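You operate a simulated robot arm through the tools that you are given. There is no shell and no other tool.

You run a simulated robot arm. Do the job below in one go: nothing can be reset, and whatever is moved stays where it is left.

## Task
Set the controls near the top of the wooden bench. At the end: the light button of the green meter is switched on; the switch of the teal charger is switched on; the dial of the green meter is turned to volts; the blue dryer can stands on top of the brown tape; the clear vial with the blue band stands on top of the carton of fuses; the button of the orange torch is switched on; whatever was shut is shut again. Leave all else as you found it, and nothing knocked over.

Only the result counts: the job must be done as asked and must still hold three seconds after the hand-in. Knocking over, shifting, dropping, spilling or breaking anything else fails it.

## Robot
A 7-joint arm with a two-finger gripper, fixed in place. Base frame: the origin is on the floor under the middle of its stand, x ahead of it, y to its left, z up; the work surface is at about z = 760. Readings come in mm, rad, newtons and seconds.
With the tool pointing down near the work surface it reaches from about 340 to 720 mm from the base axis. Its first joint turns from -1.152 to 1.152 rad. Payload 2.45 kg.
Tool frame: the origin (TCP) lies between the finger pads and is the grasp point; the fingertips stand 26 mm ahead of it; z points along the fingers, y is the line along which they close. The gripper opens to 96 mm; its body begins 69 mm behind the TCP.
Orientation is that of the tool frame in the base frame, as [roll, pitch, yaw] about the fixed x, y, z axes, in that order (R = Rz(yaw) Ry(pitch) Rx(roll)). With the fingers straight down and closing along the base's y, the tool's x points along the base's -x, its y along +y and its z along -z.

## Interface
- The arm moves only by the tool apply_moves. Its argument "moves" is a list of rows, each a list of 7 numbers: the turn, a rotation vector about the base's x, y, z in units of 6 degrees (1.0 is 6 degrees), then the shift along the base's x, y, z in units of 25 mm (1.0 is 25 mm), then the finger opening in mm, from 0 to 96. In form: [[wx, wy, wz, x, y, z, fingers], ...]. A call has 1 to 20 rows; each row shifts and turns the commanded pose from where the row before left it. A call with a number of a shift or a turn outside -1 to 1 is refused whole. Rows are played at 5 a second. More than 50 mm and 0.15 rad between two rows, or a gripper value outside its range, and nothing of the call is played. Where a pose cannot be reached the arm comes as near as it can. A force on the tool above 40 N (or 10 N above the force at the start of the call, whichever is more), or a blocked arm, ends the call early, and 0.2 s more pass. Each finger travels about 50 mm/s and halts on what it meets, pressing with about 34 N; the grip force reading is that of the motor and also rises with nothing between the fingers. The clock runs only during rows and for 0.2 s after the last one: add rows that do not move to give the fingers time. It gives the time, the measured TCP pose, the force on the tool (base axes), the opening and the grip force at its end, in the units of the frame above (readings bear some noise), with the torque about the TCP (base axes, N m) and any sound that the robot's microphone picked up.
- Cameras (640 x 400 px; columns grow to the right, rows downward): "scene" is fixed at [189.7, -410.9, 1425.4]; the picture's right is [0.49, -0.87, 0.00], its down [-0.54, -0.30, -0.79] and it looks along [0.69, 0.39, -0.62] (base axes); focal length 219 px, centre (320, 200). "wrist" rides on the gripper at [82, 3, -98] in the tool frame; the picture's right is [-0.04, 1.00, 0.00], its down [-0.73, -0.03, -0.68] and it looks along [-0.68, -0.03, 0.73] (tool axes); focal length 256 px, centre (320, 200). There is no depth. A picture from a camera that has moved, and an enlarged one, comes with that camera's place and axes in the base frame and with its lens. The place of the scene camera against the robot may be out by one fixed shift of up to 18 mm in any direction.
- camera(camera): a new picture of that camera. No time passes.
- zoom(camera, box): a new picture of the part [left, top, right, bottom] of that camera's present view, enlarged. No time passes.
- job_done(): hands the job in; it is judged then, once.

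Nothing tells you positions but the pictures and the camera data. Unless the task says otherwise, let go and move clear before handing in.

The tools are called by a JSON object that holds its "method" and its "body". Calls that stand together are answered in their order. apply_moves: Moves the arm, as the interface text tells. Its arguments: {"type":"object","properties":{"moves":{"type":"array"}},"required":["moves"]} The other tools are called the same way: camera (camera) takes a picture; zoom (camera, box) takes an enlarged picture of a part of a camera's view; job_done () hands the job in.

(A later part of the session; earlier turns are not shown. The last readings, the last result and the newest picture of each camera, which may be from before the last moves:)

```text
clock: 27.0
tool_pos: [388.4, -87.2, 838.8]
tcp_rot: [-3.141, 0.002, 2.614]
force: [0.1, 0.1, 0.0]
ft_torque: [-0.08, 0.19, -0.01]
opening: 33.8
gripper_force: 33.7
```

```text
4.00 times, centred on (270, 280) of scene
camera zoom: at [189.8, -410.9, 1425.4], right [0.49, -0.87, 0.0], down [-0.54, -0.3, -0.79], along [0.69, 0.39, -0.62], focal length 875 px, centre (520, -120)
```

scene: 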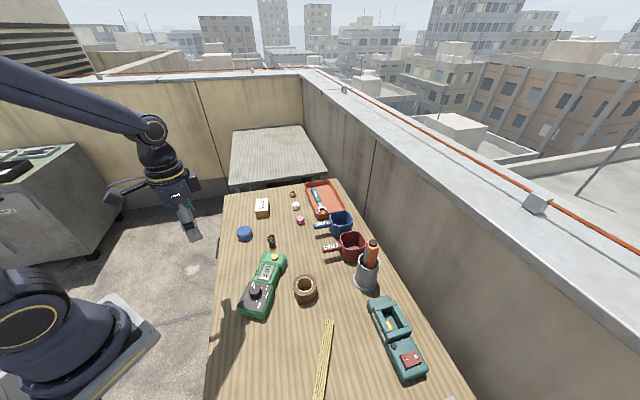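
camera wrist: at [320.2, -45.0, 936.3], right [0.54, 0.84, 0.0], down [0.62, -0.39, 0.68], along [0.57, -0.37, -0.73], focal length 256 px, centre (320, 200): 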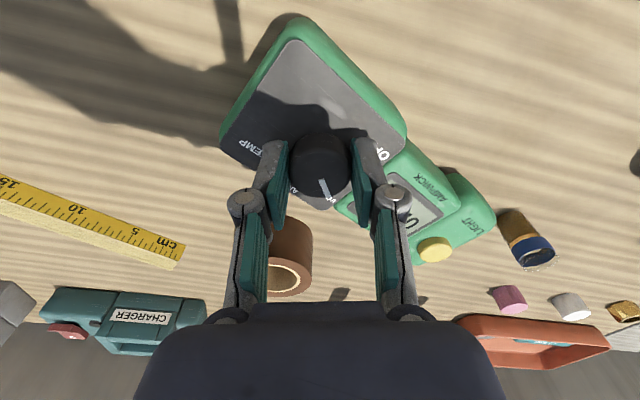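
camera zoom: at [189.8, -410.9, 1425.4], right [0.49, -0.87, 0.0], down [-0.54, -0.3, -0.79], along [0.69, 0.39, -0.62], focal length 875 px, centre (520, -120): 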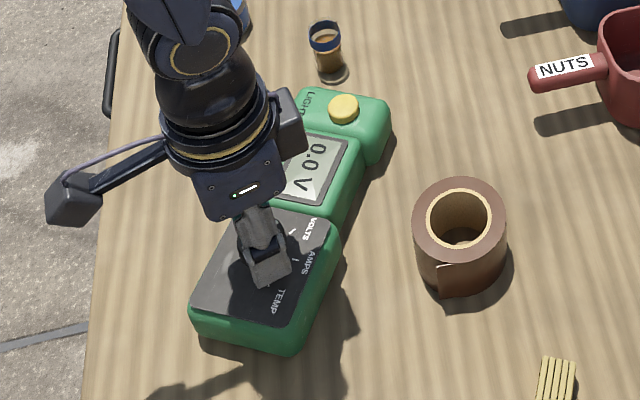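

The display now reads "0.0 V" and the meter hasn't moved. I'll release, rise, close the fingers and move above the LIGHT button.

{"method": "apply_moves", "body": {"moves": [[0, 0, 0, 0, 0, 0, 42], [0, 0, 0, 0, 0, 0, 54], [0, 0, 0, 0, 0, 0, 60], [0, 0, 0, 0, 0, 0.85, 60], [0, 0, 0, 0, 0, 0.85, 60], [0, 0, 0, 0.864, 0.214, 0, 40], [0, 0, 0, 0.864, 0.214, 0, 20], [0, 0, 0, 0.864, 0.214, 0, 0], [0, 0, 0, 0.864, 0.214, 0, 0], [0, 0, 0, 0.864, 0.214, 0, 0], [0, 0, 0, 0.864, 0.214, 0, 0], [0, 0, 0, 0, 0, 0, 0], [0, 0, 0, 0, 0, 0, 0]]}}

{"method": "camera", "body": {"camera": "wrist"}}

{"method": "zoom", "body": {"camera": "wrist", "box": [220, 80, 420, 205]}}

{"method": "zoom", "body": {"camera": "scene", "box": [210, 230, 330, 330]}}

```text
clock: 29.8
tool_pos: [515.3, -55.7, 878.1]
tcp_rot: [3.141, 0.0, 2.618]
force: [0.7, 0.2, 0.2]
ft_torque: [0.01, 0.02, 0.0]
opening: 0.0
gripper_force: 28.2
```

```text
taken
camera wrist: at [446.8, -11.8, 977.0], right [0.54, 0.84, 0.0], down [0.62, -0.39, 0.68], along [0.57, -0.36, -0.73], focal length 256 px, centre (320, 200)
```

wrist: 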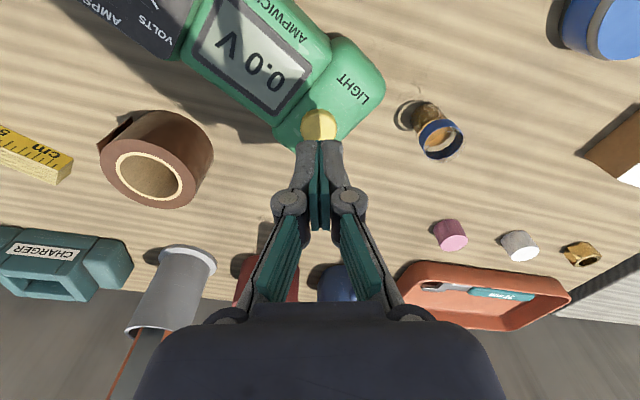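

```text
3.20 times, centred on (320, 142) of wrist
camera zoom: at [446.8, -11.8, 977.0], right [0.54, 0.84, 0.0], down [0.62, -0.39, 0.68], along [0.57, -0.36, -0.73], focal length 819 px, centre (320, 384)
```

zoom: 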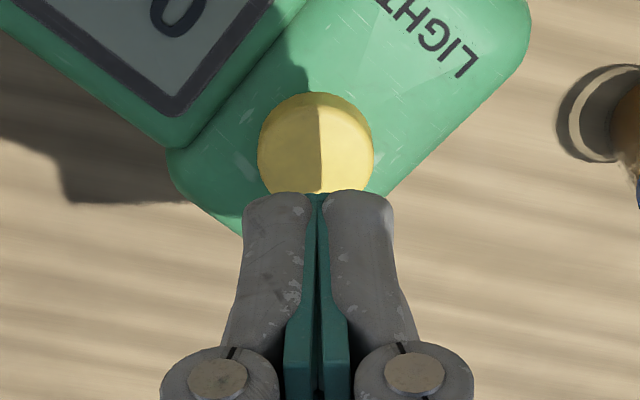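

```text
4.00 times, centred on (270, 280) of scene
camera zoom: at [189.7, -410.9, 1425.4], right [0.49, -0.87, 0.0], down [-0.54, -0.3, -0.79], along [0.69, 0.39, -0.62], focal length 875 px, centre (520, -120)
```

zoom: 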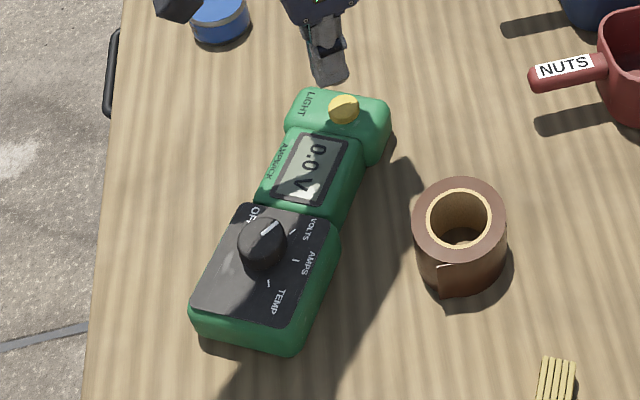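

The dial points at VOLTS. The light button is about 2.5 mm off the tool axis; I'll correct that and press down in small steps, watching the force.

{"method": "apply_moves", "body": {"moves": [[0, 0, 0, 0.056, -0.088, -0.52, 0], [0, 0, 0, 0, 0, -0.52, 0], [0, 0, 0, 0, 0, -0.52, 0], [0, 0, 0, 0, 0, -0.04, 0], [0, 0, 0, 0, 0, -0.04, 0], [0, 0, 0, 0, 0, -0.04, 0]]}}

{"method": "zoom", "body": {"camera": "wrist", "box": [220, 80, 420, 205]}}

{"method": "zoom", "body": {"camera": "scene", "box": [230, 220, 310, 270]}}

```text
clock: 31.2
tool_pos: [519.1, -57.7, 837.1]
tcp_rot: [-3.141, 0.0, 2.617]
force: [-0.8, 0.0, 0.5]
ft_torque: [0.0, 0.01, 0.0]
opening: 0.0
gripper_force: 28.4
```

```text
3.20 times, centred on (320, 142) of wrist
camera zoom: at [450.2, -15.1, 936.1], right [0.54, 0.84, 0.0], down [0.62, -0.39, 0.68], along [0.57, -0.36, -0.73], focal length 819 px, centre (320, 384)
```

zoom: 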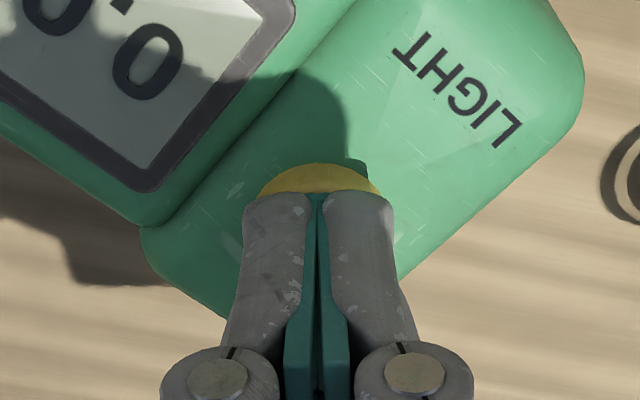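

```text
8.00 times, centred on (270, 245) of scene
camera zoom: at [189.7, -410.9, 1425.4], right [0.49, -0.87, 0.0], down [-0.54, -0.3, -0.79], along [0.69, 0.39, -0.62], focal length 1751 px, centre (720, -160)
```

zoom: 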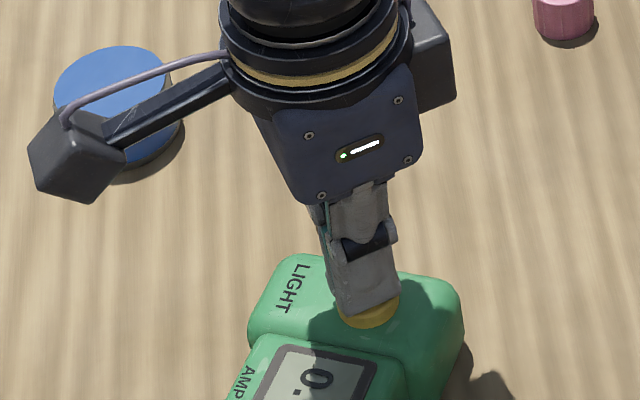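

The tip is right above the button. I'll press down step by step.

{"method": "apply_moves", "body": {"moves": [[0, 0, 0, -0.04, 0, -0.06, 0], [0, 0, 0, 0, 0, -0.06, 0], [0, 0, 0, 0, 0, -0.06, 0], [0, 0, 0, 0, 0, 0, 0]]}}

{"method": "zoom", "body": {"camera": "scene", "box": [230, 240, 310, 290]}}

```text
clock: 32.2
tool_pos: [518.1, -58.0, 833.5]
tcp_rot: [3.141, -0.001, 2.617]
force: [-0.3, 1.4, 1.5]
ft_torque: [0.04, -0.02, 0.06]
opening: 5.9
gripper_force: 29.2
heard: click
```

```text
8.00 times, centred on (270, 265) of scene
camera zoom: at [189.7, -410.9, 1425.5], right [0.49, -0.87, 0.0], down [-0.54, -0.3, -0.79], along [0.69, 0.39, -0.62], focal length 1751 px, centre (720, -320)
```

zoom: 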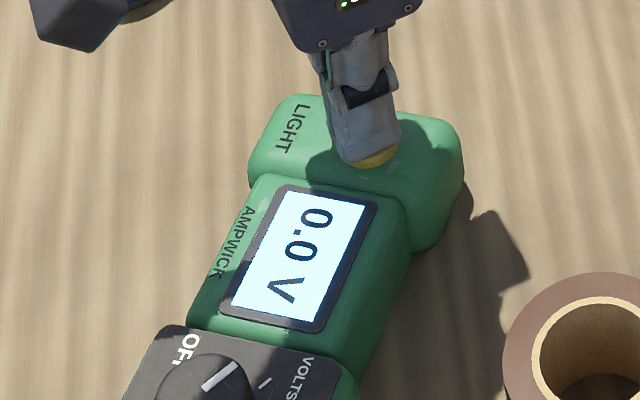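

The light clicked on and the display is lit. Now I'll lift off, open, and go over the dryer can for a check view.

{"method": "apply_moves", "body": {"moves": [[0, 0, 0, 0, 0, 0.5, 0], [0, 0, 0, 0, 0, 1, 0], [0, 0, 0, 0, 0, 1, 0], [0, 0, 0, 0.235, 0.99, 0, 40], [0, 0, 0, 0.235, 0.99, 0, 80], [0, 0, 0, 0.235, 0.99, 0, 80], [0, 0, 0, 0.235, 0.99, 0, 80], [0, 0, 0, 0.235, 0.99, 0, 80], [0, 0, 0, 0.235, 0.99, 0, 80], [0, 0, 0, 0.235, 0.99, 0, 80], [0, 0, 0, 0.235, 0.99, 0, 80], [0, 0, 0, 0, 0, 0, 80], [0, 0, 0, 0, 0, 0, 80]]}}

{"method": "camera", "body": {"camera": "wrist"}}

{"method": "zoom", "body": {"camera": "wrist", "box": [220, 60, 420, 185]}}

{"method": "zoom", "body": {"camera": "scene", "box": [210, 230, 330, 330]}}

```text
clock: 35.0
tool_pos: [563.2, 142.3, 895.3]
tcp_rot: [-3.14, -0.002, 2.616]
force: [-1.0, -0.5, -0.6]
ft_torque: [0.02, -0.02, 0.0]
opening: 79.6
gripper_force: 0.0
```

```text
taken
camera wrist: at [495.2, 183.8, 993.5], right [0.54, 0.84, 0.0], down [0.62, -0.39, 0.68], along [0.57, -0.36, -0.73], focal length 256 px, centre (320, 200)
```

wrist: 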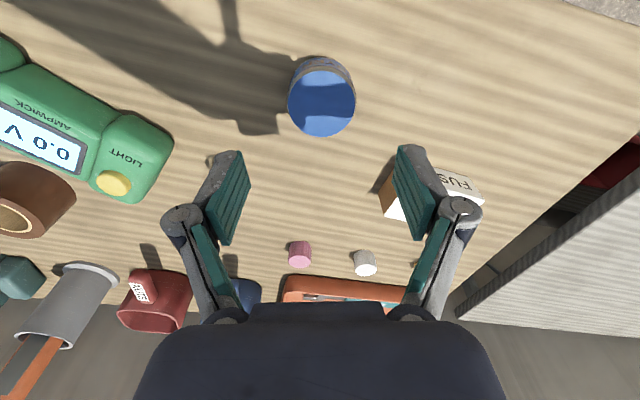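

```text
3.20 times, centred on (320, 122) of wrist
camera zoom: at [495.2, 183.8, 993.5], right [0.54, 0.84, 0.0], down [0.62, -0.39, 0.68], along [0.57, -0.36, -0.73], focal length 819 px, centre (320, 448)
```

zoom: 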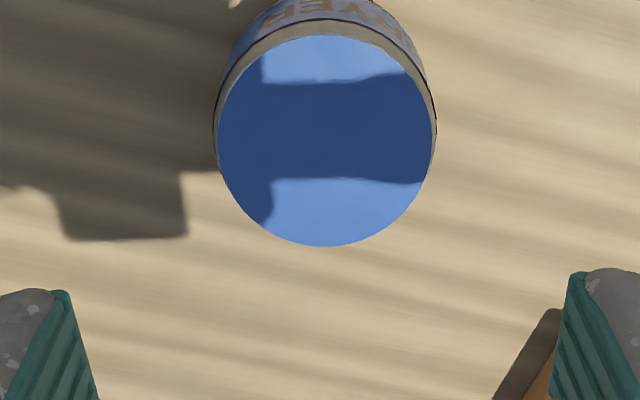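

```text
4.00 times, centred on (270, 280) of scene
camera zoom: at [189.7, -410.9, 1425.4], right [0.49, -0.87, 0.0], down [-0.54, -0.3, -0.79], along [0.69, 0.39, -0.62], focal length 875 px, centre (520, -120)
```

zoom: 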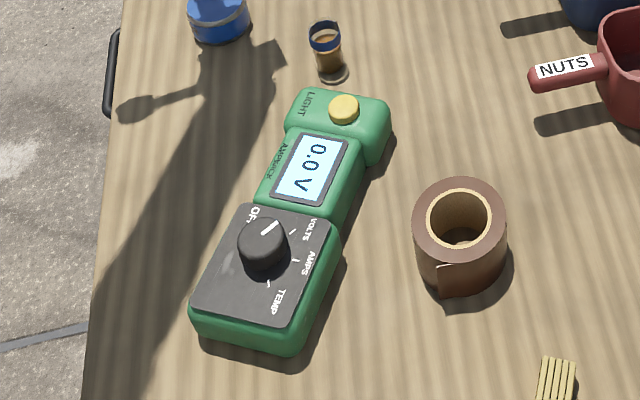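

The light stays on and the dial stays on volts. The can is about 2 mm off-axis; I'll correct that, descend and grip the can.

{"method": "apply_moves", "body": {"moves": [[0, 0, 0, -0.044, 0.076, -0.8, 80], [0, 0, 0, 0, 0, -0.8, 80], [0, 0, 0, 0, 0, -0.8, 80], [0, 0, 0, 0, 0, -0.8, 80], [0, 0, 0, 0, 0, -0.8, 80], [0, 0, 0, 0, 0, 0, 80], [0, 0, 0, 0, 0, 0, 80]]}}

{"method": "zoom", "body": {"camera": "wrist", "box": [200, 80, 440, 230]}}

```text
clock: 36.6
tool_pos: [564.0, 143.3, 795.9]
tcp_rot: [3.141, -0.001, 2.616]
force: [0.0, -0.4, 0.0]
ft_torque: [-0.01, -0.01, -0.01]
opening: 79.6
gripper_force: 0.0
```

```text
2.67 times, centred on (320, 155) of wrist
camera zoom: at [496.5, 185.4, 894.5], right [0.54, 0.84, 0.0], down [0.62, -0.39, 0.68], along [0.57, -0.36, -0.73], focal length 683 px, centre (320, 320)
```

zoom: 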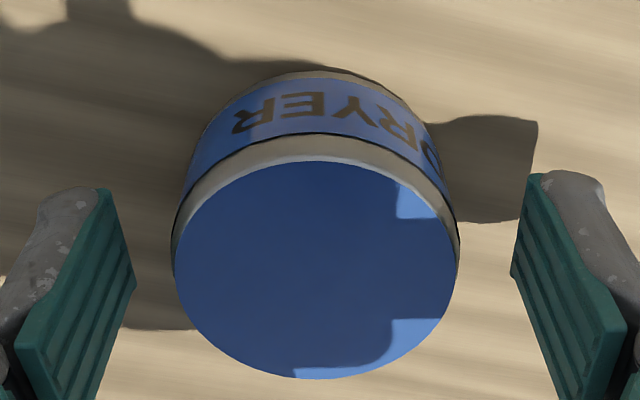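

The can is slightly toward the camera side of the tool axis; I'll shift about 3.5 mm, lower a touch and close.

{"method": "apply_moves", "body": {"moves": [[0, 0, 0, -0.14, 0.04, -0.14, 80], [0, 0, 0, 0, 0, 0, 70], [0, 0, 0, 0, 0, 0, 60], [0, 0, 0, 0, 0, 0, 50], [0, 0, 0, 0, 0, 0, 48], [0, 0, 0, 0, 0, 0, 48]]}}

{"method": "zoom", "body": {"camera": "wrist", "box": [200, 80, 440, 230]}}

```text
clock: 38.0
tool_pos: [561.3, 144.8, 794.3]
tcp_rot: [3.14, 0.0, 2.616]
force: [0.0, -0.3, 2.2]
ft_torque: [-0.03, 0.0, -0.02]
opening: 54.6
gripper_force: 34.1
```

```text
2.67 times, centred on (320, 155) of wrist
camera zoom: at [493.3, 186.5, 892.3], right [0.54, 0.84, 0.0], down [0.62, -0.39, 0.68], along [0.57, -0.36, -0.73], focal length 683 px, centre (320, 320)
```

zoom: 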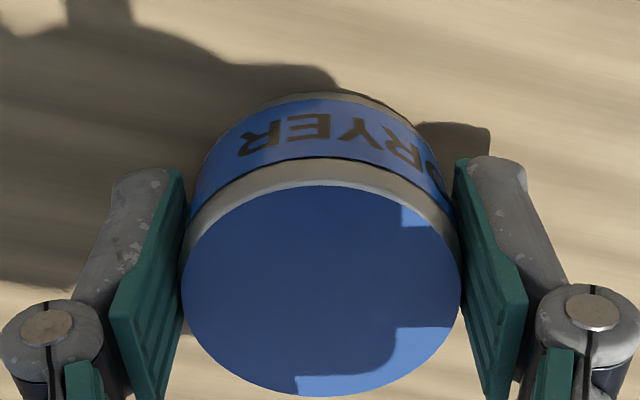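

The can is gripped at 54.6 mm. I'll lift it straight up and carry it over to the tape at about (481,-199).

{"method": "apply_moves", "body": {"moves": [[0, 0, 0, 0, 0, 0.5, 48], [0, 0, 0, 0, 0, 1, 48], [0, 0, 0, 0, 0, 1, 48], [0, 0, 0, 0, 0, 1, 48], [0, 0, 0, 0, 0, 0.8, 48], [0, 0, 0, -0.2237, -0.985, 0, 48], [0, 0, 0, -0.2237, -0.985, 0, 48], [0, 0, 0, -0.2237, -0.985, 0, 48], [0, 0, 0, -0.2237, -0.985, 0, 48], [0, 0, 0, -0.2237, -0.985, 0, 48], [0, 0, 0, -0.2237, -0.985, 0, 48], [0, 0, 0, -0.2237, -0.985, 0, 48], [0, 0, 0, -0.2237, -0.985, 0, 48], [0, 0, 0, -0.2237, -0.985, 0, 48], [0, 0, 0, -0.2237, -0.985, 0, 48], [0, 0, 0, -0.2237, -0.985, 0, 48], [0, 0, 0, -0.2237, -0.985, 0, 48], [0, 0, 0, -0.2237, -0.985, 0, 48], [0, 0, 0, -0.2237, -0.985, 0, 48], [0, 0, 0, 0, 0, 0, 48]]}}

{"method": "camera", "body": {"camera": "wrist"}}

{"method": "camera", "body": {"camera": "scene"}}

{"method": "zoom", "body": {"camera": "scene", "box": [250, 220, 370, 320]}}

```text
clock: 42.2
tool_pos: [483.7, -200.0, 902.5]
tcp_rot: [-3.141, 0.001, 2.615]
force: [-0.5, 0.4, -0.5]
ft_torque: [-0.01, -0.01, 0.04]
opening: 54.2
gripper_force: 34.2
```

```text
taken
camera wrist: at [415.5, -157.8, 1000.6], right [0.54, 0.84, 0.0], down [0.62, -0.39, 0.68], along [0.57, -0.36, -0.73], focal length 256 px, centre (320, 200)
```

wrist: 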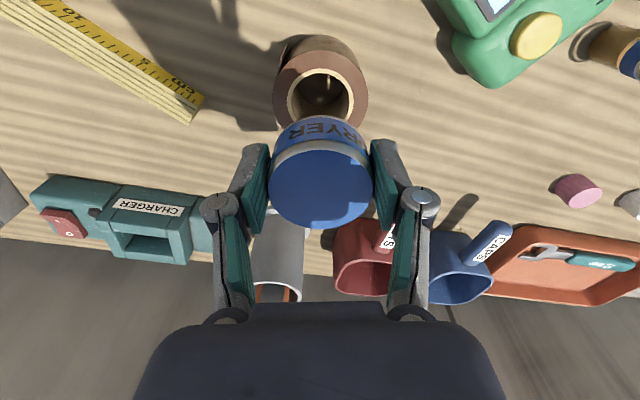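

```text
taken
```

scene: 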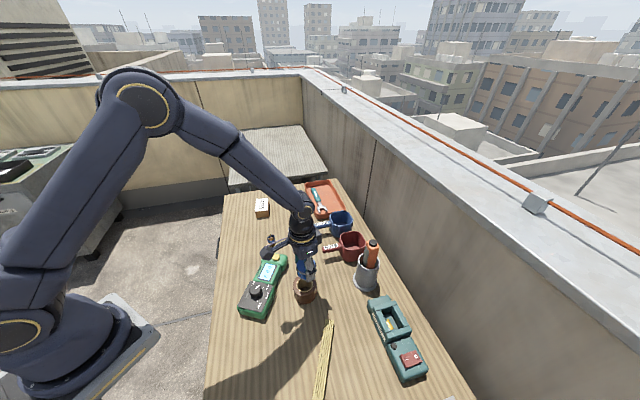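

```text
4.00 times, centred on (310, 270) of scene
camera zoom: at [189.7, -411.0, 1425.4], right [0.49, -0.87, 0.0], down [-0.54, -0.3, -0.79], along [0.69, 0.39, -0.62], focal length 875 px, centre (360, -80)
```

zoom: 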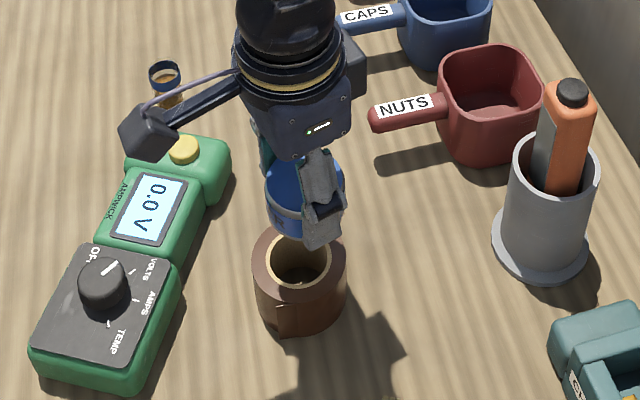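

I'm above the tape. I'll zoom in to check the tape's ring against the tool axis.

{"method": "zoom", "body": {"camera": "wrist", "box": [240, 20, 400, 145]}}

```text
3.20 times, centred on (320, 82) of wrist
camera zoom: at [415.5, -157.8, 1000.6], right [0.54, 0.84, 0.0], down [0.62, -0.39, 0.68], along [0.57, -0.36, -0.73], focal length 819 px, centre (320, 576)
```

zoom: 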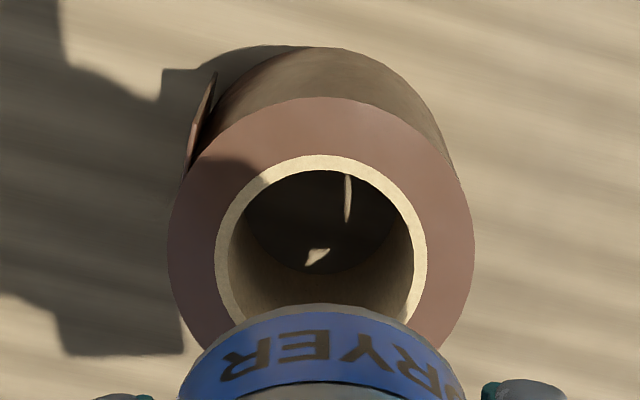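

The tape is about 2 mm behind the can's centre along the camera direction; I'll correct that and lower the can toward the tape.

{"method": "apply_moves", "body": {"moves": [[0, 0, 0, -0.08, 0.045, -0.5, 48], [0, 0, 0, 0, 0, -0.6, 48], [0, 0, 0, 0, 0, -0.6, 48], [0, 0, 0, 0, 0, -0.3, 48], [0, 0, 0, 0, 0, -0.08, 48], [0, 0, 0, 0, 0, -0.08, 48], [0, 0, 0, 0, 0, 0, 48]]}}

{"method": "zoom", "body": {"camera": "scene", "box": [260, 240, 360, 320]}}

{"method": "zoom", "body": {"camera": "wrist", "box": [200, 40, 440, 240]}}

```text
clock: 43.8
tool_pos: [481.9, -199.0, 846.3]
tcp_rot: [-3.141, -0.002, 2.616]
force: [0.4, 0.1, -0.6]
ft_torque: [-0.02, -0.01, -0.04]
opening: 54.5
gripper_force: 34.4
```

```text
5.00 times, centred on (310, 280) of scene
camera zoom: at [189.7, -410.9, 1425.4], right [0.49, -0.87, 0.0], down [-0.54, -0.3, -0.79], along [0.69, 0.39, -0.62], focal length 1094 px, centre (370, -200)
```

zoom: 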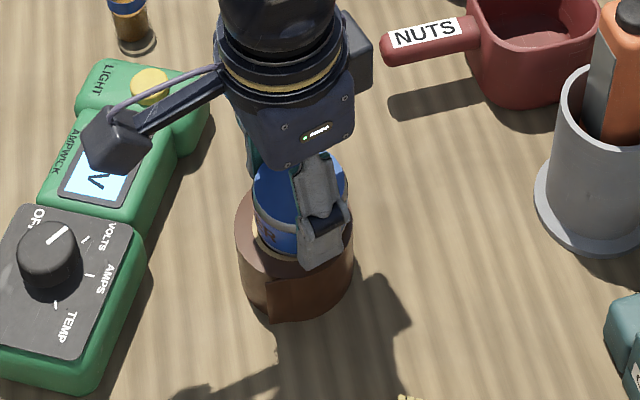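

```text
2.00 times, centred on (320, 140) of wrist
camera zoom: at [412.8, -156.2, 945.1], right [0.54, 0.84, 0.0], down [0.62, -0.39, 0.68], along [0.57, -0.36, -0.73], focal length 512 px, centre (320, 320)
```

zoom: 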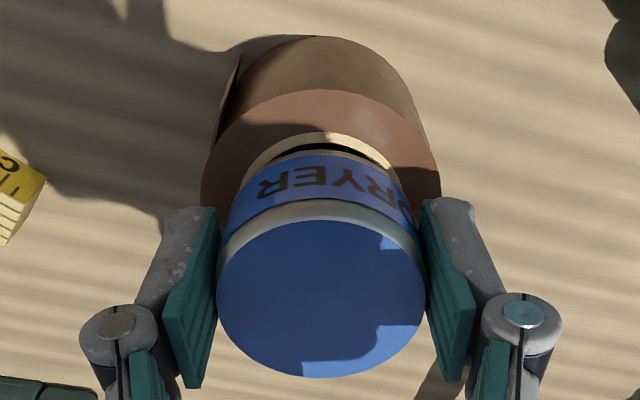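

In this view the can sits about 6 mm too far ahead of the ring. I'll shift it back by that and lower in small steps until it touches.

{"method": "apply_moves", "body": {"moves": [[0, 0, 0, -0.22, 0.14, 0, 48], [0, 0, 0, 0, 0, 0, 48], [0, 0, 0, 0, 0, -0.06, 48], [0, 0, 0, 0, 0, 0, 48]]}}

{"method": "zoom", "body": {"camera": "wrist", "box": [200, 40, 440, 240]}}

```text
clock: 44.8
tool_pos: [474.9, -196.2, 844.4]
tcp_rot: [3.142, 0.001, 2.617]
force: [-0.4, 0.3, -1.5]
ft_torque: [0.01, 0.02, 0.03]
opening: 54.2
gripper_force: 34.1
```

```text
2.00 times, centred on (320, 140) of wrist
camera zoom: at [406.9, -153.9, 943.3], right [0.54, 0.84, 0.0], down [0.62, -0.39, 0.68], along [0.57, -0.36, -0.73], focal length 512 px, centre (320, 320)
```

zoom: 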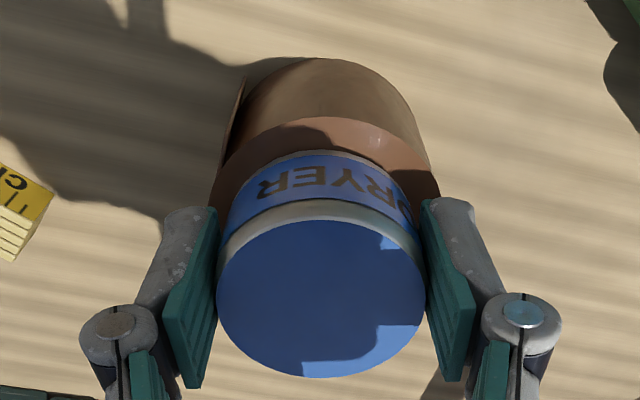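

Now the can overlaps the ring evenly. I'll lower in 1 mm steps until contact shows.

{"method": "apply_moves", "body": {"moves": [[0, 0, 0, 0, 0, -0.04, 48], [0, 0, 0, 0, 0, -0.04, 48], [0, 0, 0, 0, 0, 0, 48]]}}

{"method": "zoom", "body": {"camera": "wrist", "box": [200, 40, 440, 240]}}

```text
clock: 45.6
tool_pos: [476.0, -196.4, 843.8]
tcp_rot: [3.141, 0.001, 2.615]
force: [-2.8, 5.6, 22.6]
ft_torque: [0.09, 0.11, -0.12]
opening: 54.1
gripper_force: 34.2
```

```text
2.00 times, centred on (320, 140) of wrist
camera zoom: at [407.1, -154.4, 941.9], right [0.54, 0.84, 0.0], down [0.62, -0.39, 0.68], along [0.57, -0.36, -0.73], focal length 512 px, centre (320, 320)
```

zoom: 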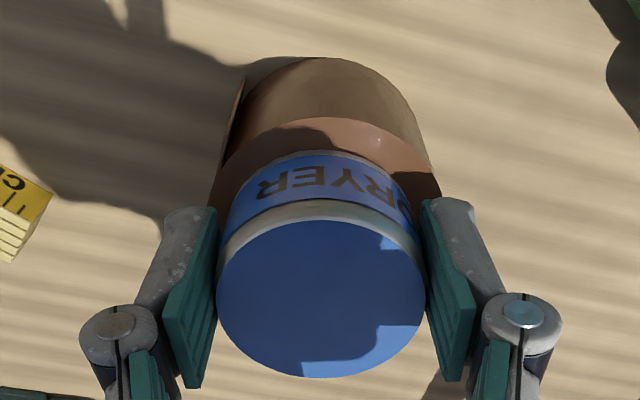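

Contact is made (22 N). I'll ease up slightly, then open and lift clear.

{"method": "apply_moves", "body": {"moves": [[0, 0, 0, 0, 0, 0.03, 48], [0, 0, 0, 0, 0, 0, 48], [0, 0, 0, 0, 0, 0, 58], [0, 0, 0, 0, 0, 0, 66], [0, 0, 0, 0, 0, 0, 72], [0, 0, 0, 0, 0, 0, 72]]}}

{"method": "zoom", "body": {"camera": "wrist", "box": [200, 40, 440, 240]}}

```text
clock: 47.0
tool_pos: [475.0, -197.4, 843.0]
tcp_rot: [-3.141, 0.0, 2.616]
force: [0.2, -0.1, -0.3]
ft_torque: [-0.01, 0.0, -0.04]
opening: 72.0
gripper_force: 0.1
```

```text
2.00 times, centred on (320, 140) of wrist
camera zoom: at [406.6, -154.4, 942.0], right [0.54, 0.84, 0.0], down [0.62, -0.39, 0.68], along [0.57, -0.36, -0.73], focal length 512 px, centre (320, 320)
```

zoom: 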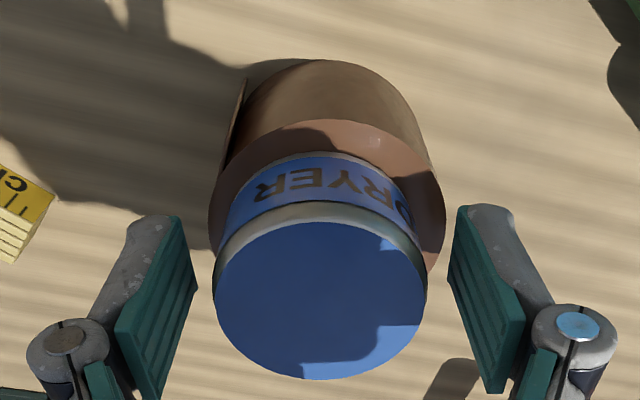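

The can rests on the tape. I'll rise straight up and check it from above and from the scene camera.

{"method": "apply_moves", "body": {"moves": [[0, 0, 0, 0, 0, 0.6, 72], [0, 0, 0, 0, 0, 1, 72], [0, 0, 0, 0, 0, 1, 72], [0, 0, 0, 0, 0, 1, 72], [0, 0, 0, 0, 0, 0, 72]]}}

{"method": "camera", "body": {"camera": "wrist"}}

{"method": "zoom", "body": {"camera": "scene", "box": [260, 240, 360, 320]}}

{"method": "zoom", "body": {"camera": "wrist", "box": [220, 20, 420, 145]}}

```text
clock: 48.2
tool_pos: [474.5, -196.0, 934.7]
tcp_rot: [3.142, 0.001, 2.617]
force: [-0.2, 0.0, 0.3]
ft_torque: [-0.01, 0.02, -0.01]
opening: 72.0
gripper_force: 0.1
```

```text
taken
camera wrist: at [405.9, -154.1, 1033.4], right [0.54, 0.84, 0.0], down [0.62, -0.39, 0.68], along [0.57, -0.36, -0.73], focal length 256 px, centre (320, 200)
```

wrist: 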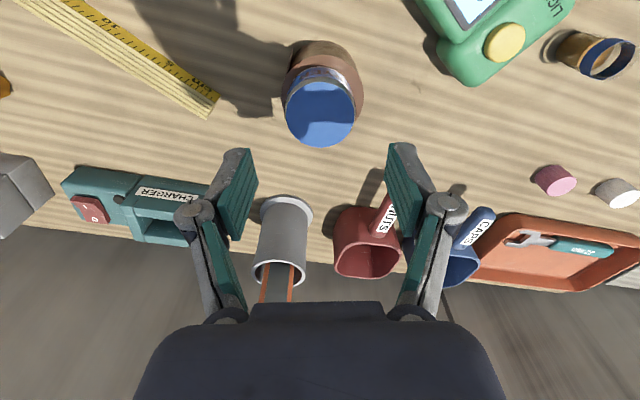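

```text
5.00 times, centred on (310, 280) of scene
camera zoom: at [189.7, -410.9, 1425.5], right [0.49, -0.87, 0.0], down [-0.54, -0.3, -0.79], along [0.69, 0.39, -0.62], focal length 1094 px, centre (370, -200)
```

zoom: 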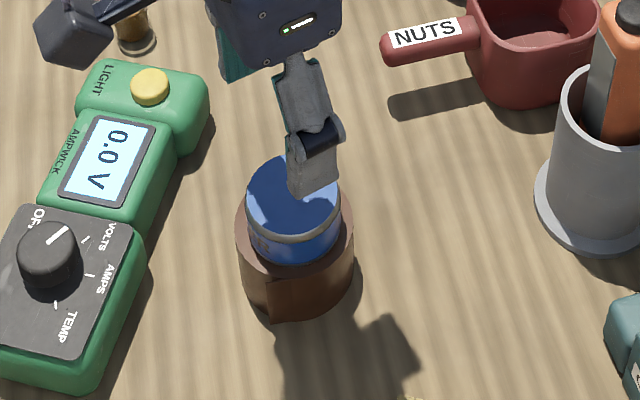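

```text
3.20 times, centred on (320, 82) of wrist
camera zoom: at [405.9, -154.1, 1033.4], right [0.54, 0.84, 0.0], down [0.62, -0.39, 0.68], along [0.57, -0.36, -0.73], focal length 819 px, centre (320, 576)
```

zoom: 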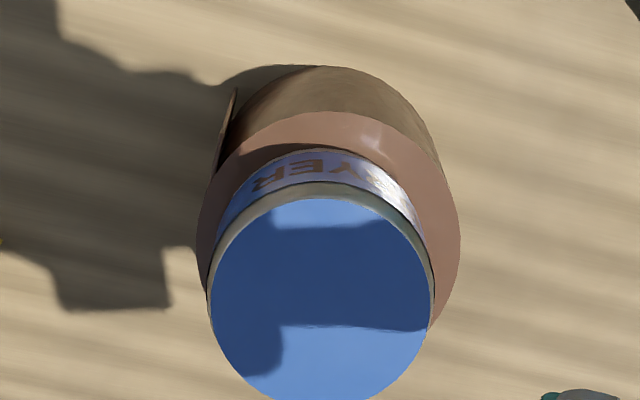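

The dryer can stands well-centred on the tape. Next the teal charger's rocker, at roughly (446,-511); I'll move above it with fingers closed for a look.

{"method": "apply_moves", "body": {"moves": [[0, 0, -0.208, -0.115, -0.98, 0, 40], [0, 0, -0.208, -0.115, -0.98, 0, 0], [0, 0, -0.208, -0.115, -0.98, 0, 0], [0, 0, -0.208, -0.115, -0.98, 0, 0], [0, 0, -0.208, -0.115, -0.98, 0, 0], [0, 0, -0.208, -0.115, -0.98, 0, 0], [0, 0, -0.208, -0.115, -0.98, 0, 0], [0, 0, -0.208, -0.115, -0.98, 0, 0], [0, 0, -0.208, -0.115, -0.98, 0, 0], [0, 0, -0.208, -0.115, -0.98, 0, 0], [0, 0, -0.208, -0.115, -0.98, 0, 0], [0, 0, -0.208, -0.115, -0.98, 0, 0], [0, 0, 0, 0, 0, 0, 0]]}}

{"method": "camera", "body": {"camera": "wrist"}}

{"method": "zoom", "body": {"camera": "wrist", "box": [220, 60, 420, 185]}}

{"method": "zoom", "body": {"camera": "scene", "box": [350, 290, 470, 390]}}

```text
clock: 51.0
tool_pos: [440.8, -490.9, 934.6]
tcp_rot: [3.141, -0.001, 2.352]
force: [0.6, 0.1, -0.6]
ft_torque: [-0.01, 0.02, -0.02]
opening: 0.0
gripper_force: 28.6
```

```text
taken
camera wrist: at [385.7, -431.9, 1032.6], right [0.74, 0.68, 0.0], down [0.5, -0.54, 0.68], along [0.46, -0.5, -0.73], focal length 256 px, centre (320, 200)
```

wrist: 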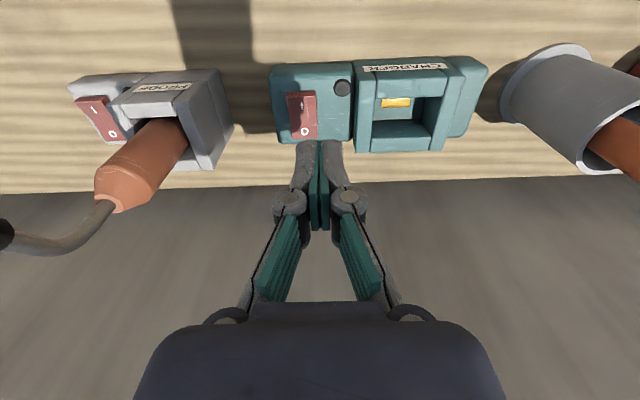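

```text
3.20 times, centred on (320, 122) of wrist
camera zoom: at [385.7, -431.9, 1032.6], right [0.74, 0.68, 0.0], down [0.5, -0.54, 0.68], along [0.46, -0.5, -0.73], focal length 819 px, centre (320, 448)
```

zoom: 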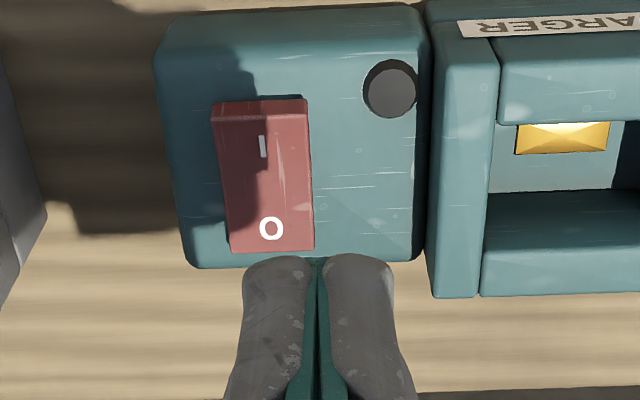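

```text
4.00 times, centred on (410, 340) of scene
camera zoom: at [189.7, -411.0, 1425.4], right [0.49, -0.87, 0.0], down [-0.54, -0.3, -0.79], along [0.69, 0.39, -0.62], focal length 875 px, centre (-40, -360)
```

zoom: 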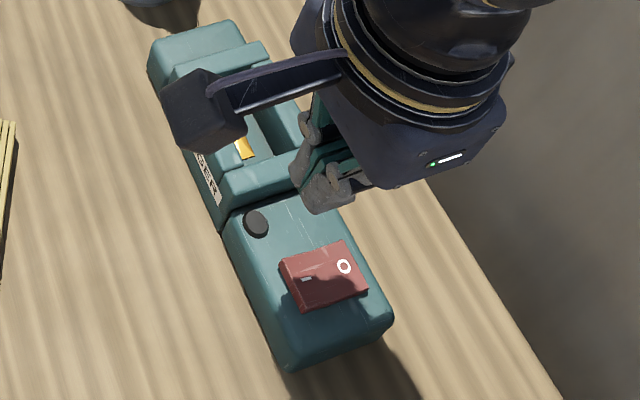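

The rocker's I side is the near raised end, at about (436,-509, 811). I'll line up over it and descend to about 20 mm above for a check.

{"method": "apply_moves", "body": {"moves": [[0, 0, 0, -0.064, -0.241, -0.8, 0], [0, 0, 0, -0.064, -0.241, -0.8, 0], [0, 0, 0, -0.064, -0.241, -0.8, 0], [0, 0, 0, 0, 0, -0.6, 0], [0, 0, 0, 0, 0, 0, 0], [0, 0, 0, 0, 0, 0, 0]]}}

{"method": "zoom", "body": {"camera": "wrist", "box": [220, 60, 420, 185]}}

{"method": "zoom", "body": {"camera": "scene", "box": [350, 290, 470, 390]}}

```text
clock: 52.4
tool_pos: [435.4, -507.4, 856.9]
tcp_rot: [-3.14, 0.0, 2.354]
force: [0.5, 0.1, 1.2]
ft_torque: [0.03, -0.01, 0.0]
opening: 0.1
gripper_force: 27.9
```

```text
3.20 times, centred on (320, 122) of wrist
camera zoom: at [379.9, -447.7, 955.6], right [0.74, 0.68, 0.0], down [0.5, -0.54, 0.68], along [0.46, -0.5, -0.73], focal length 819 px, centre (320, 448)
```

zoom: 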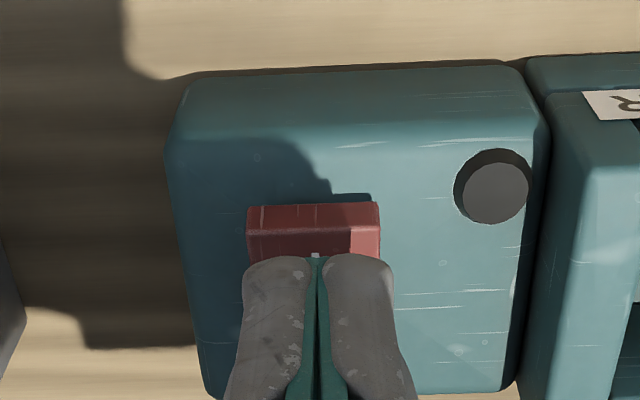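

```text
4.00 times, centred on (410, 340) of scene
camera zoom: at [189.7, -410.9, 1425.4], right [0.49, -0.87, 0.0], down [-0.54, -0.3, -0.79], along [0.69, 0.39, -0.62], focal length 875 px, centre (-40, -360)
```

zoom: 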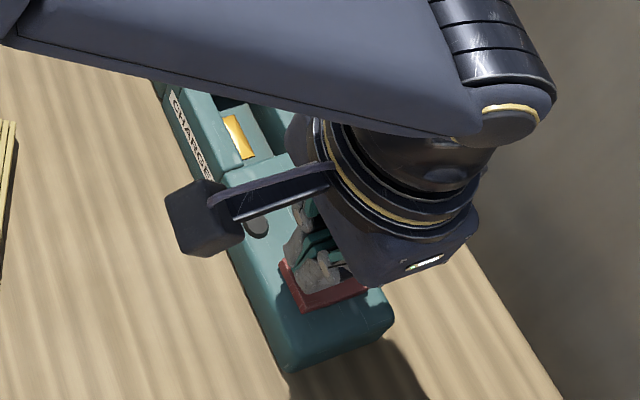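

The tip is centred over the I end of the rocker. I'll press down in small steps.

{"method": "apply_moves", "body": {"moves": [[0, 0, 0, 0, 0, -0.28, 0], [0, 0, 0, 0, 0, -0.28, 0], [0, 0, 0, 0, 0, -0.06, 0], [0, 0, 0, 0, 0, -0.06, 0], [0, 0, 0, 0, 0, -0.06, 0], [0, 0, 0, 0, 0, -0.06, 0], [0, 0, 0, 0, 0, 0, 0]]}}

{"method": "zoom", "body": {"camera": "wrist", "box": [220, 60, 420, 185]}}

```text
clock: 54.0
tool_pos: [434.4, -509.4, 838.1]
tcp_rot: [3.141, 0.0, 2.354]
force: [-0.8, 0.2, 0.3]
ft_torque: [0.01, -0.01, -0.01]
opening: 0.2
gripper_force: 29.0
```

```text
3.20 times, centred on (320, 122) of wrist
camera zoom: at [380.6, -450.4, 937.4], right [0.74, 0.68, 0.0], down [0.5, -0.54, 0.68], along [0.46, -0.5, -0.73], focal length 819 px, centre (320, 448)
```

zoom: 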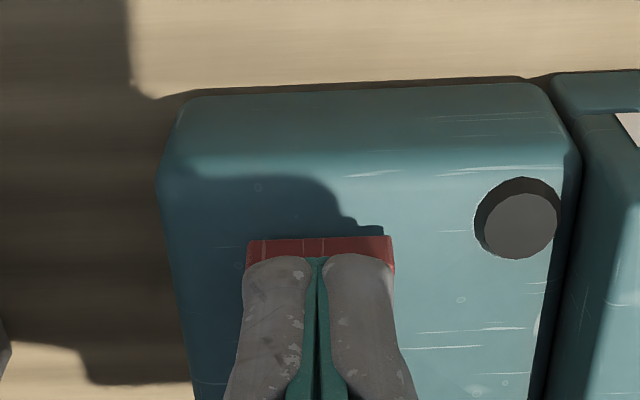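

Still no contact at tip z≈812. I'll continue pressing.

{"method": "apply_moves", "body": {"moves": [[0, 0, 0, 0, 0, -0.06, 0], [0, 0, 0, 0, 0, -0.06, 0], [0, 0, 0, 0, 0, -0.06, 0], [0, 0, 0, 0, 0, 0, 0]]}}

{"method": "zoom", "body": {"camera": "wrist", "box": [220, 60, 420, 185]}}

```text
clock: 55.0
tool_pos: [436.4, -507.8, 835.1]
tcp_rot: [3.14, 0.002, 2.354]
force: [-5.9, 5.8, 15.8]
ft_torque: [0.02, 0.0, 0.0]
opening: 6.2
gripper_force: 28.3
```

```text
3.20 times, centred on (320, 122) of wrist
camera zoom: at [380.7, -449.8, 933.6], right [0.74, 0.68, 0.0], down [0.5, -0.54, 0.68], along [0.46, -0.5, -0.73], focal length 819 px, centre (320, 448)
```

zoom: 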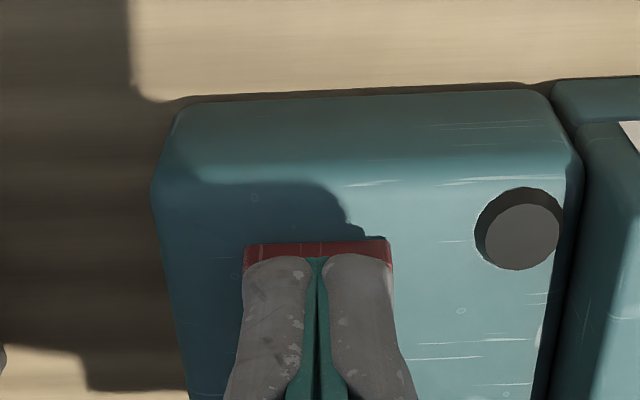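

Contact now at 16 N without a click yet. I'll continue in 1 mm steps.

{"method": "apply_moves", "body": {"moves": [[0, 0, 0, 0, 0, -0.04, 0], [0, 0, 0, 0, 0, -0.04, 0], [0, 0, 0, 0, 0, 0, 0]]}}

{"method": "zoom", "body": {"camera": "wrist", "box": [220, 60, 420, 185]}}

```text
clock: 55.8
tool_pos: [435.6, -508.9, 835.4]
tcp_rot: [3.14, 0.005, 2.353]
force: [-5.2, 9.5, 35.0]
ft_torque: [-0.03, -0.14, 0.04]
opening: 6.2
gripper_force: 29.0
```

```text
3.20 times, centred on (320, 122) of wrist
camera zoom: at [380.4, -449.8, 933.0], right [0.74, 0.68, 0.0], down [0.49, -0.54, 0.68], along [0.46, -0.5, -0.73], focal length 819 px, centre (320, 448)
```

zoom: 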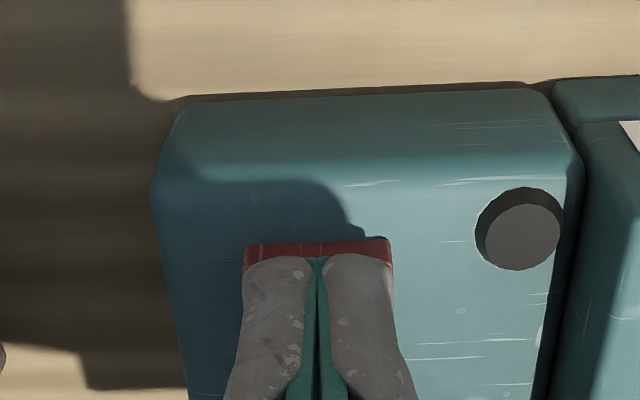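

No toggle at 35 N, so I'm not pressing in the right spot or direction. I'll back off and look at the rocker's tilt from the side.

{"method": "apply_moves", "body": {"moves": [[0, 0, 0, 0, 0, 0.5, 0], [0, 0, 0, -0.3, 0.3, 1, 0], [0, 0, 0, -1, 1, 1, 0], [0, 0, 0, -1, 1, 1, 0], [0, 0, 0, -1, 1, 0, 0], [0, 0, 0, 0, 0, 0, 0]]}}

{"method": "camera", "body": {"camera": "wrist"}}

{"method": "zoom", "body": {"camera": "scene", "box": [370, 330, 450, 390]}}

{"method": "zoom", "body": {"camera": "wrist", "box": [240, 80, 400, 200]}}

```text
clock: 57.2
tool_pos: [350.3, -427.4, 920.2]
tcp_rot: [-3.141, 0.0, 2.356]
force: [0.1, -0.2, 0.6]
ft_torque: [0.0, -0.03, 0.0]
opening: 0.1
gripper_force: 28.4
```

```text
taken
camera wrist: at [294.7, -369.2, 1018.5], right [0.74, 0.68, 0.0], down [0.5, -0.54, 0.68], along [0.46, -0.5, -0.73], focal length 256 px, centre (320, 200)
```

wrist: 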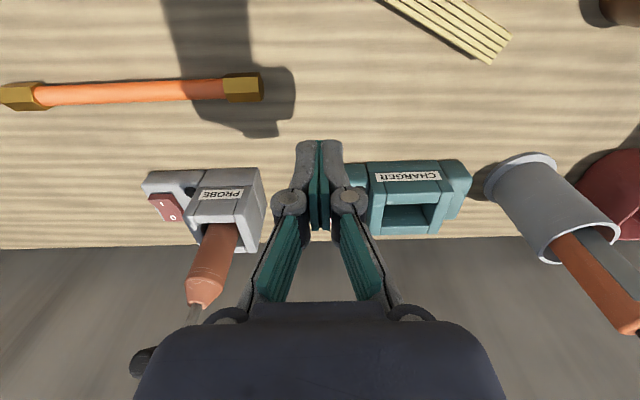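

```text
6.67 times, centred on (410, 360) of scene
camera zoom: at [189.7, -410.9, 1425.5], right [0.49, -0.87, 0.0], down [-0.54, -0.3, -0.79], along [0.69, 0.39, -0.62], focal length 1459 px, centre (-280, -867)
```

zoom: 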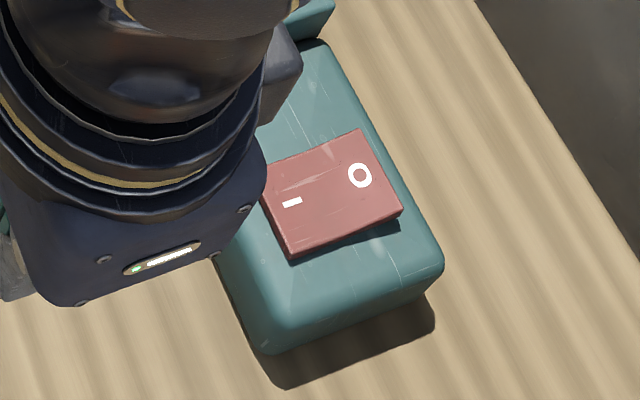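

```text
3.33 times, centred on (320, 140) of wrist
camera zoom: at [294.7, -369.2, 1018.5], right [0.74, 0.68, 0.0], down [0.5, -0.54, 0.68], along [0.46, -0.5, -0.73], focal length 853 px, centre (320, 400)
```

zoom: 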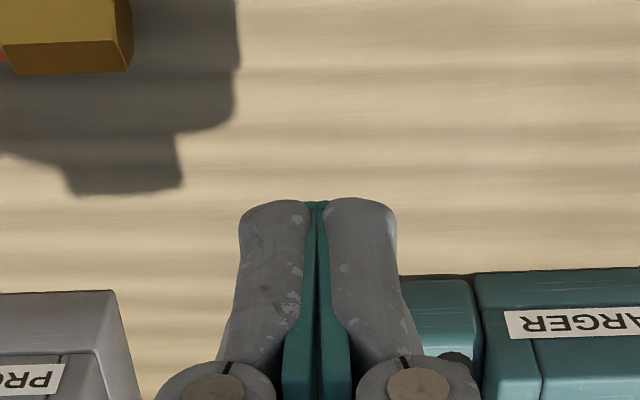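

I want a cleaner look at the rocker; I'll move the arm away a bit so the scene camera sees it, and view it with the wrist camera from lower down.

{"method": "apply_moves", "body": {"moves": [[0, 0, 0, 0, 1, 0, 0], [0, 0, 0, 0, 1, 0, 0], [0, 0, 0, 0, 1, 0, 0], [0, 0, 0, 0, 0, 0, 0]]}}

{"method": "zoom", "body": {"camera": "scene", "box": [385, 340, 435, 380]}}

{"method": "camera", "body": {"camera": "wrist"}}

{"method": "camera", "body": {"camera": "scene"}}

```text
clock: 58.2
tool_pos: [349.9, -352.1, 919.4]
tcp_rot: [-3.141, 0.0, 2.354]
force: [0.2, -0.6, 0.1]
ft_torque: [0.02, -0.01, 0.0]
opening: 0.0
gripper_force: 28.6
```

```text
10.00 times, centred on (410, 360) of scene
camera zoom: at [189.7, -410.9, 1425.5], right [0.49, -0.87, 0.0], down [-0.54, -0.3, -0.79], along [0.69, 0.39, -0.62], focal length 2189 px, centre (-580, -1400)
```

zoom: 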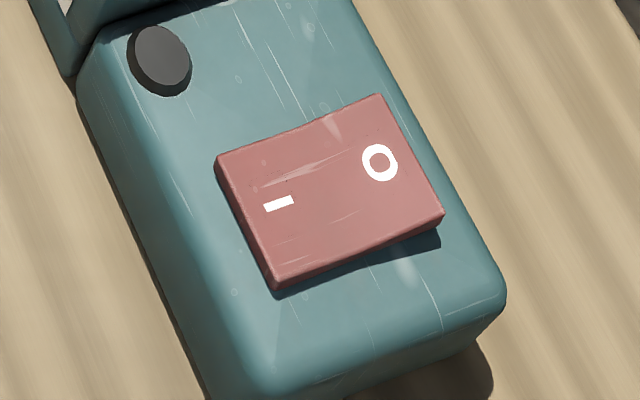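

```text
taken
camera wrist: at [295.4, -293.3, 1018.5], right [0.74, 0.68, 0.0], down [0.5, -0.54, 0.68], along [0.46, -0.5, -0.73], focal length 256 px, centre (320, 200)
```

wrist: 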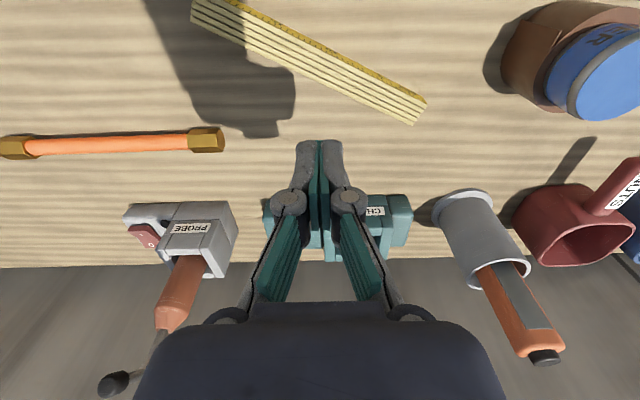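

```text
taken
```

scene: 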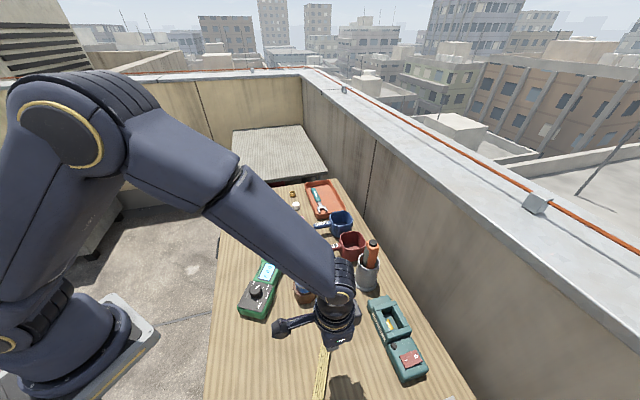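

I'll take the very same scene zoom as at the start to compare the rocker's tilt before and after.

{"method": "zoom", "body": {"camera": "scene", "box": [320, 280, 480, 380]}}

{"method": "zoom", "body": {"camera": "wrist", "box": [100, 180, 240, 280]}}

```text
4.00 times, centred on (400, 330) of scene
camera zoom: at [189.7, -410.9, 1425.5], right [0.49, -0.87, 0.0], down [-0.54, -0.3, -0.79], along [0.69, 0.39, -0.62], focal length 875 px, centre (0, -320)
```

zoom: 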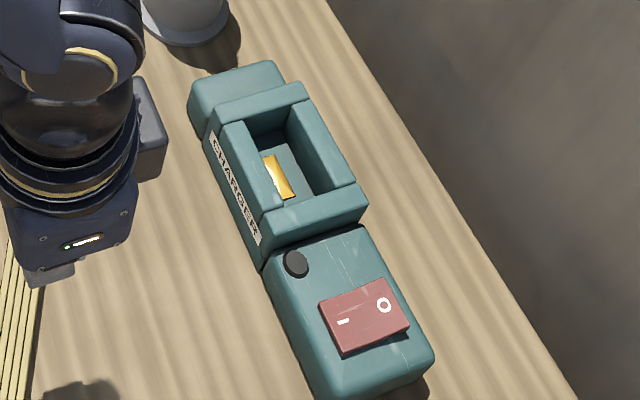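

```text
4.00 times, centred on (170, 230) of wrist
camera zoom: at [295.4, -293.3, 1018.5], right [0.74, 0.68, 0.0], down [0.5, -0.54, 0.68], along [0.46, -0.5, -0.73], focal length 1024 px, centre (920, 80)
```

zoom: 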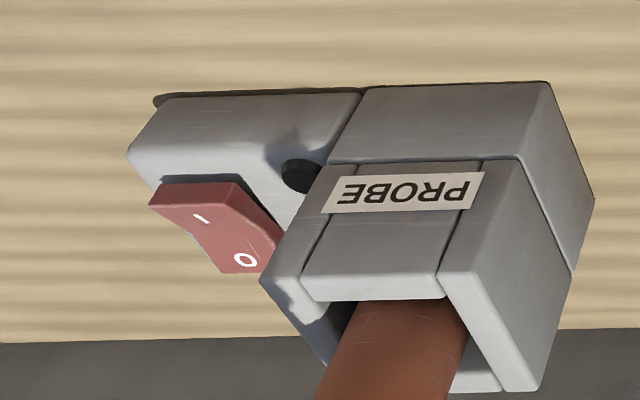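

The "I" end looks slightly lower than before, so it may have toggled. I'll return to the earlier viewing pose over the charger for a direct comparison.

{"method": "apply_moves", "body": {"moves": [[0, 0, 0, 0.72, -0.9, 0.12, 0], [0, 0, 0, 0.72, -0.9, 0.12, 0], [0, 0, 0, 0.72, -0.95, 0.12, 0], [0, 0, 0, 0.72, -0.95, 0.12, 0], [0, 0, 0, 0.72, -0.95, 0.12, 0], [0, 0, 0, 0, -0.9, 0, 0], [0, 0, 0, 0, 0, 0, 0]]}}

{"method": "zoom", "body": {"camera": "wrist", "box": [220, 60, 420, 185]}}

{"method": "camera", "body": {"camera": "wrist"}}

```text
clock: 59.8
tool_pos: [443.4, -489.9, 931.5]
tcp_rot: [3.141, 0.001, 2.355]
force: [0.0, -0.1, 0.2]
ft_torque: [-0.01, 0.02, -0.01]
opening: 0.1
gripper_force: 28.7
```

```text
3.20 times, centred on (320, 122) of wrist
camera zoom: at [388.3, -431.1, 1030.7], right [0.74, 0.68, 0.0], down [0.5, -0.54, 0.68], along [0.46, -0.5, -0.73], focal length 819 px, centre (320, 448)
```

zoom: 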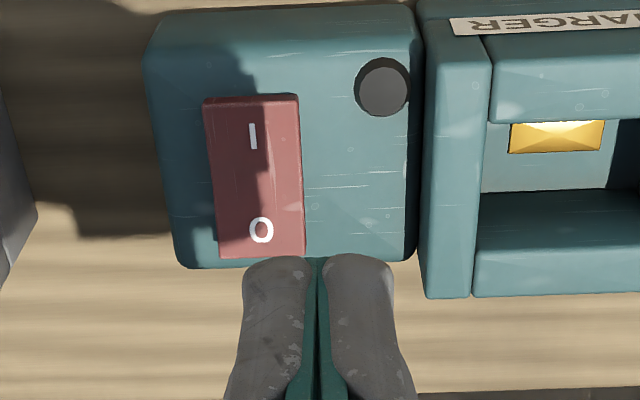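

```text
taken
camera wrist: at [388.3, -431.1, 1030.7], right [0.74, 0.68, 0.0], down [0.5, -0.54, 0.68], along [0.46, -0.5, -0.73], focal length 256 px, centre (320, 200)
```

wrist: 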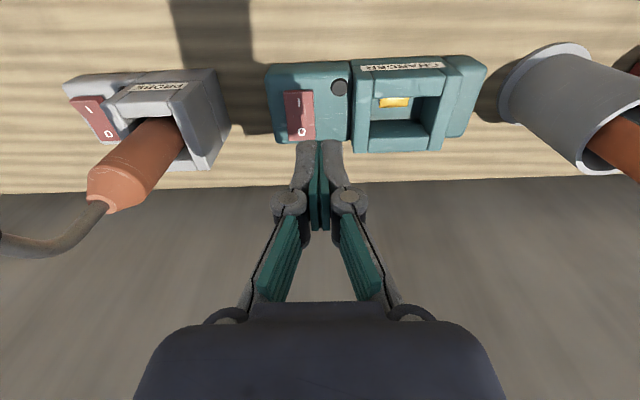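

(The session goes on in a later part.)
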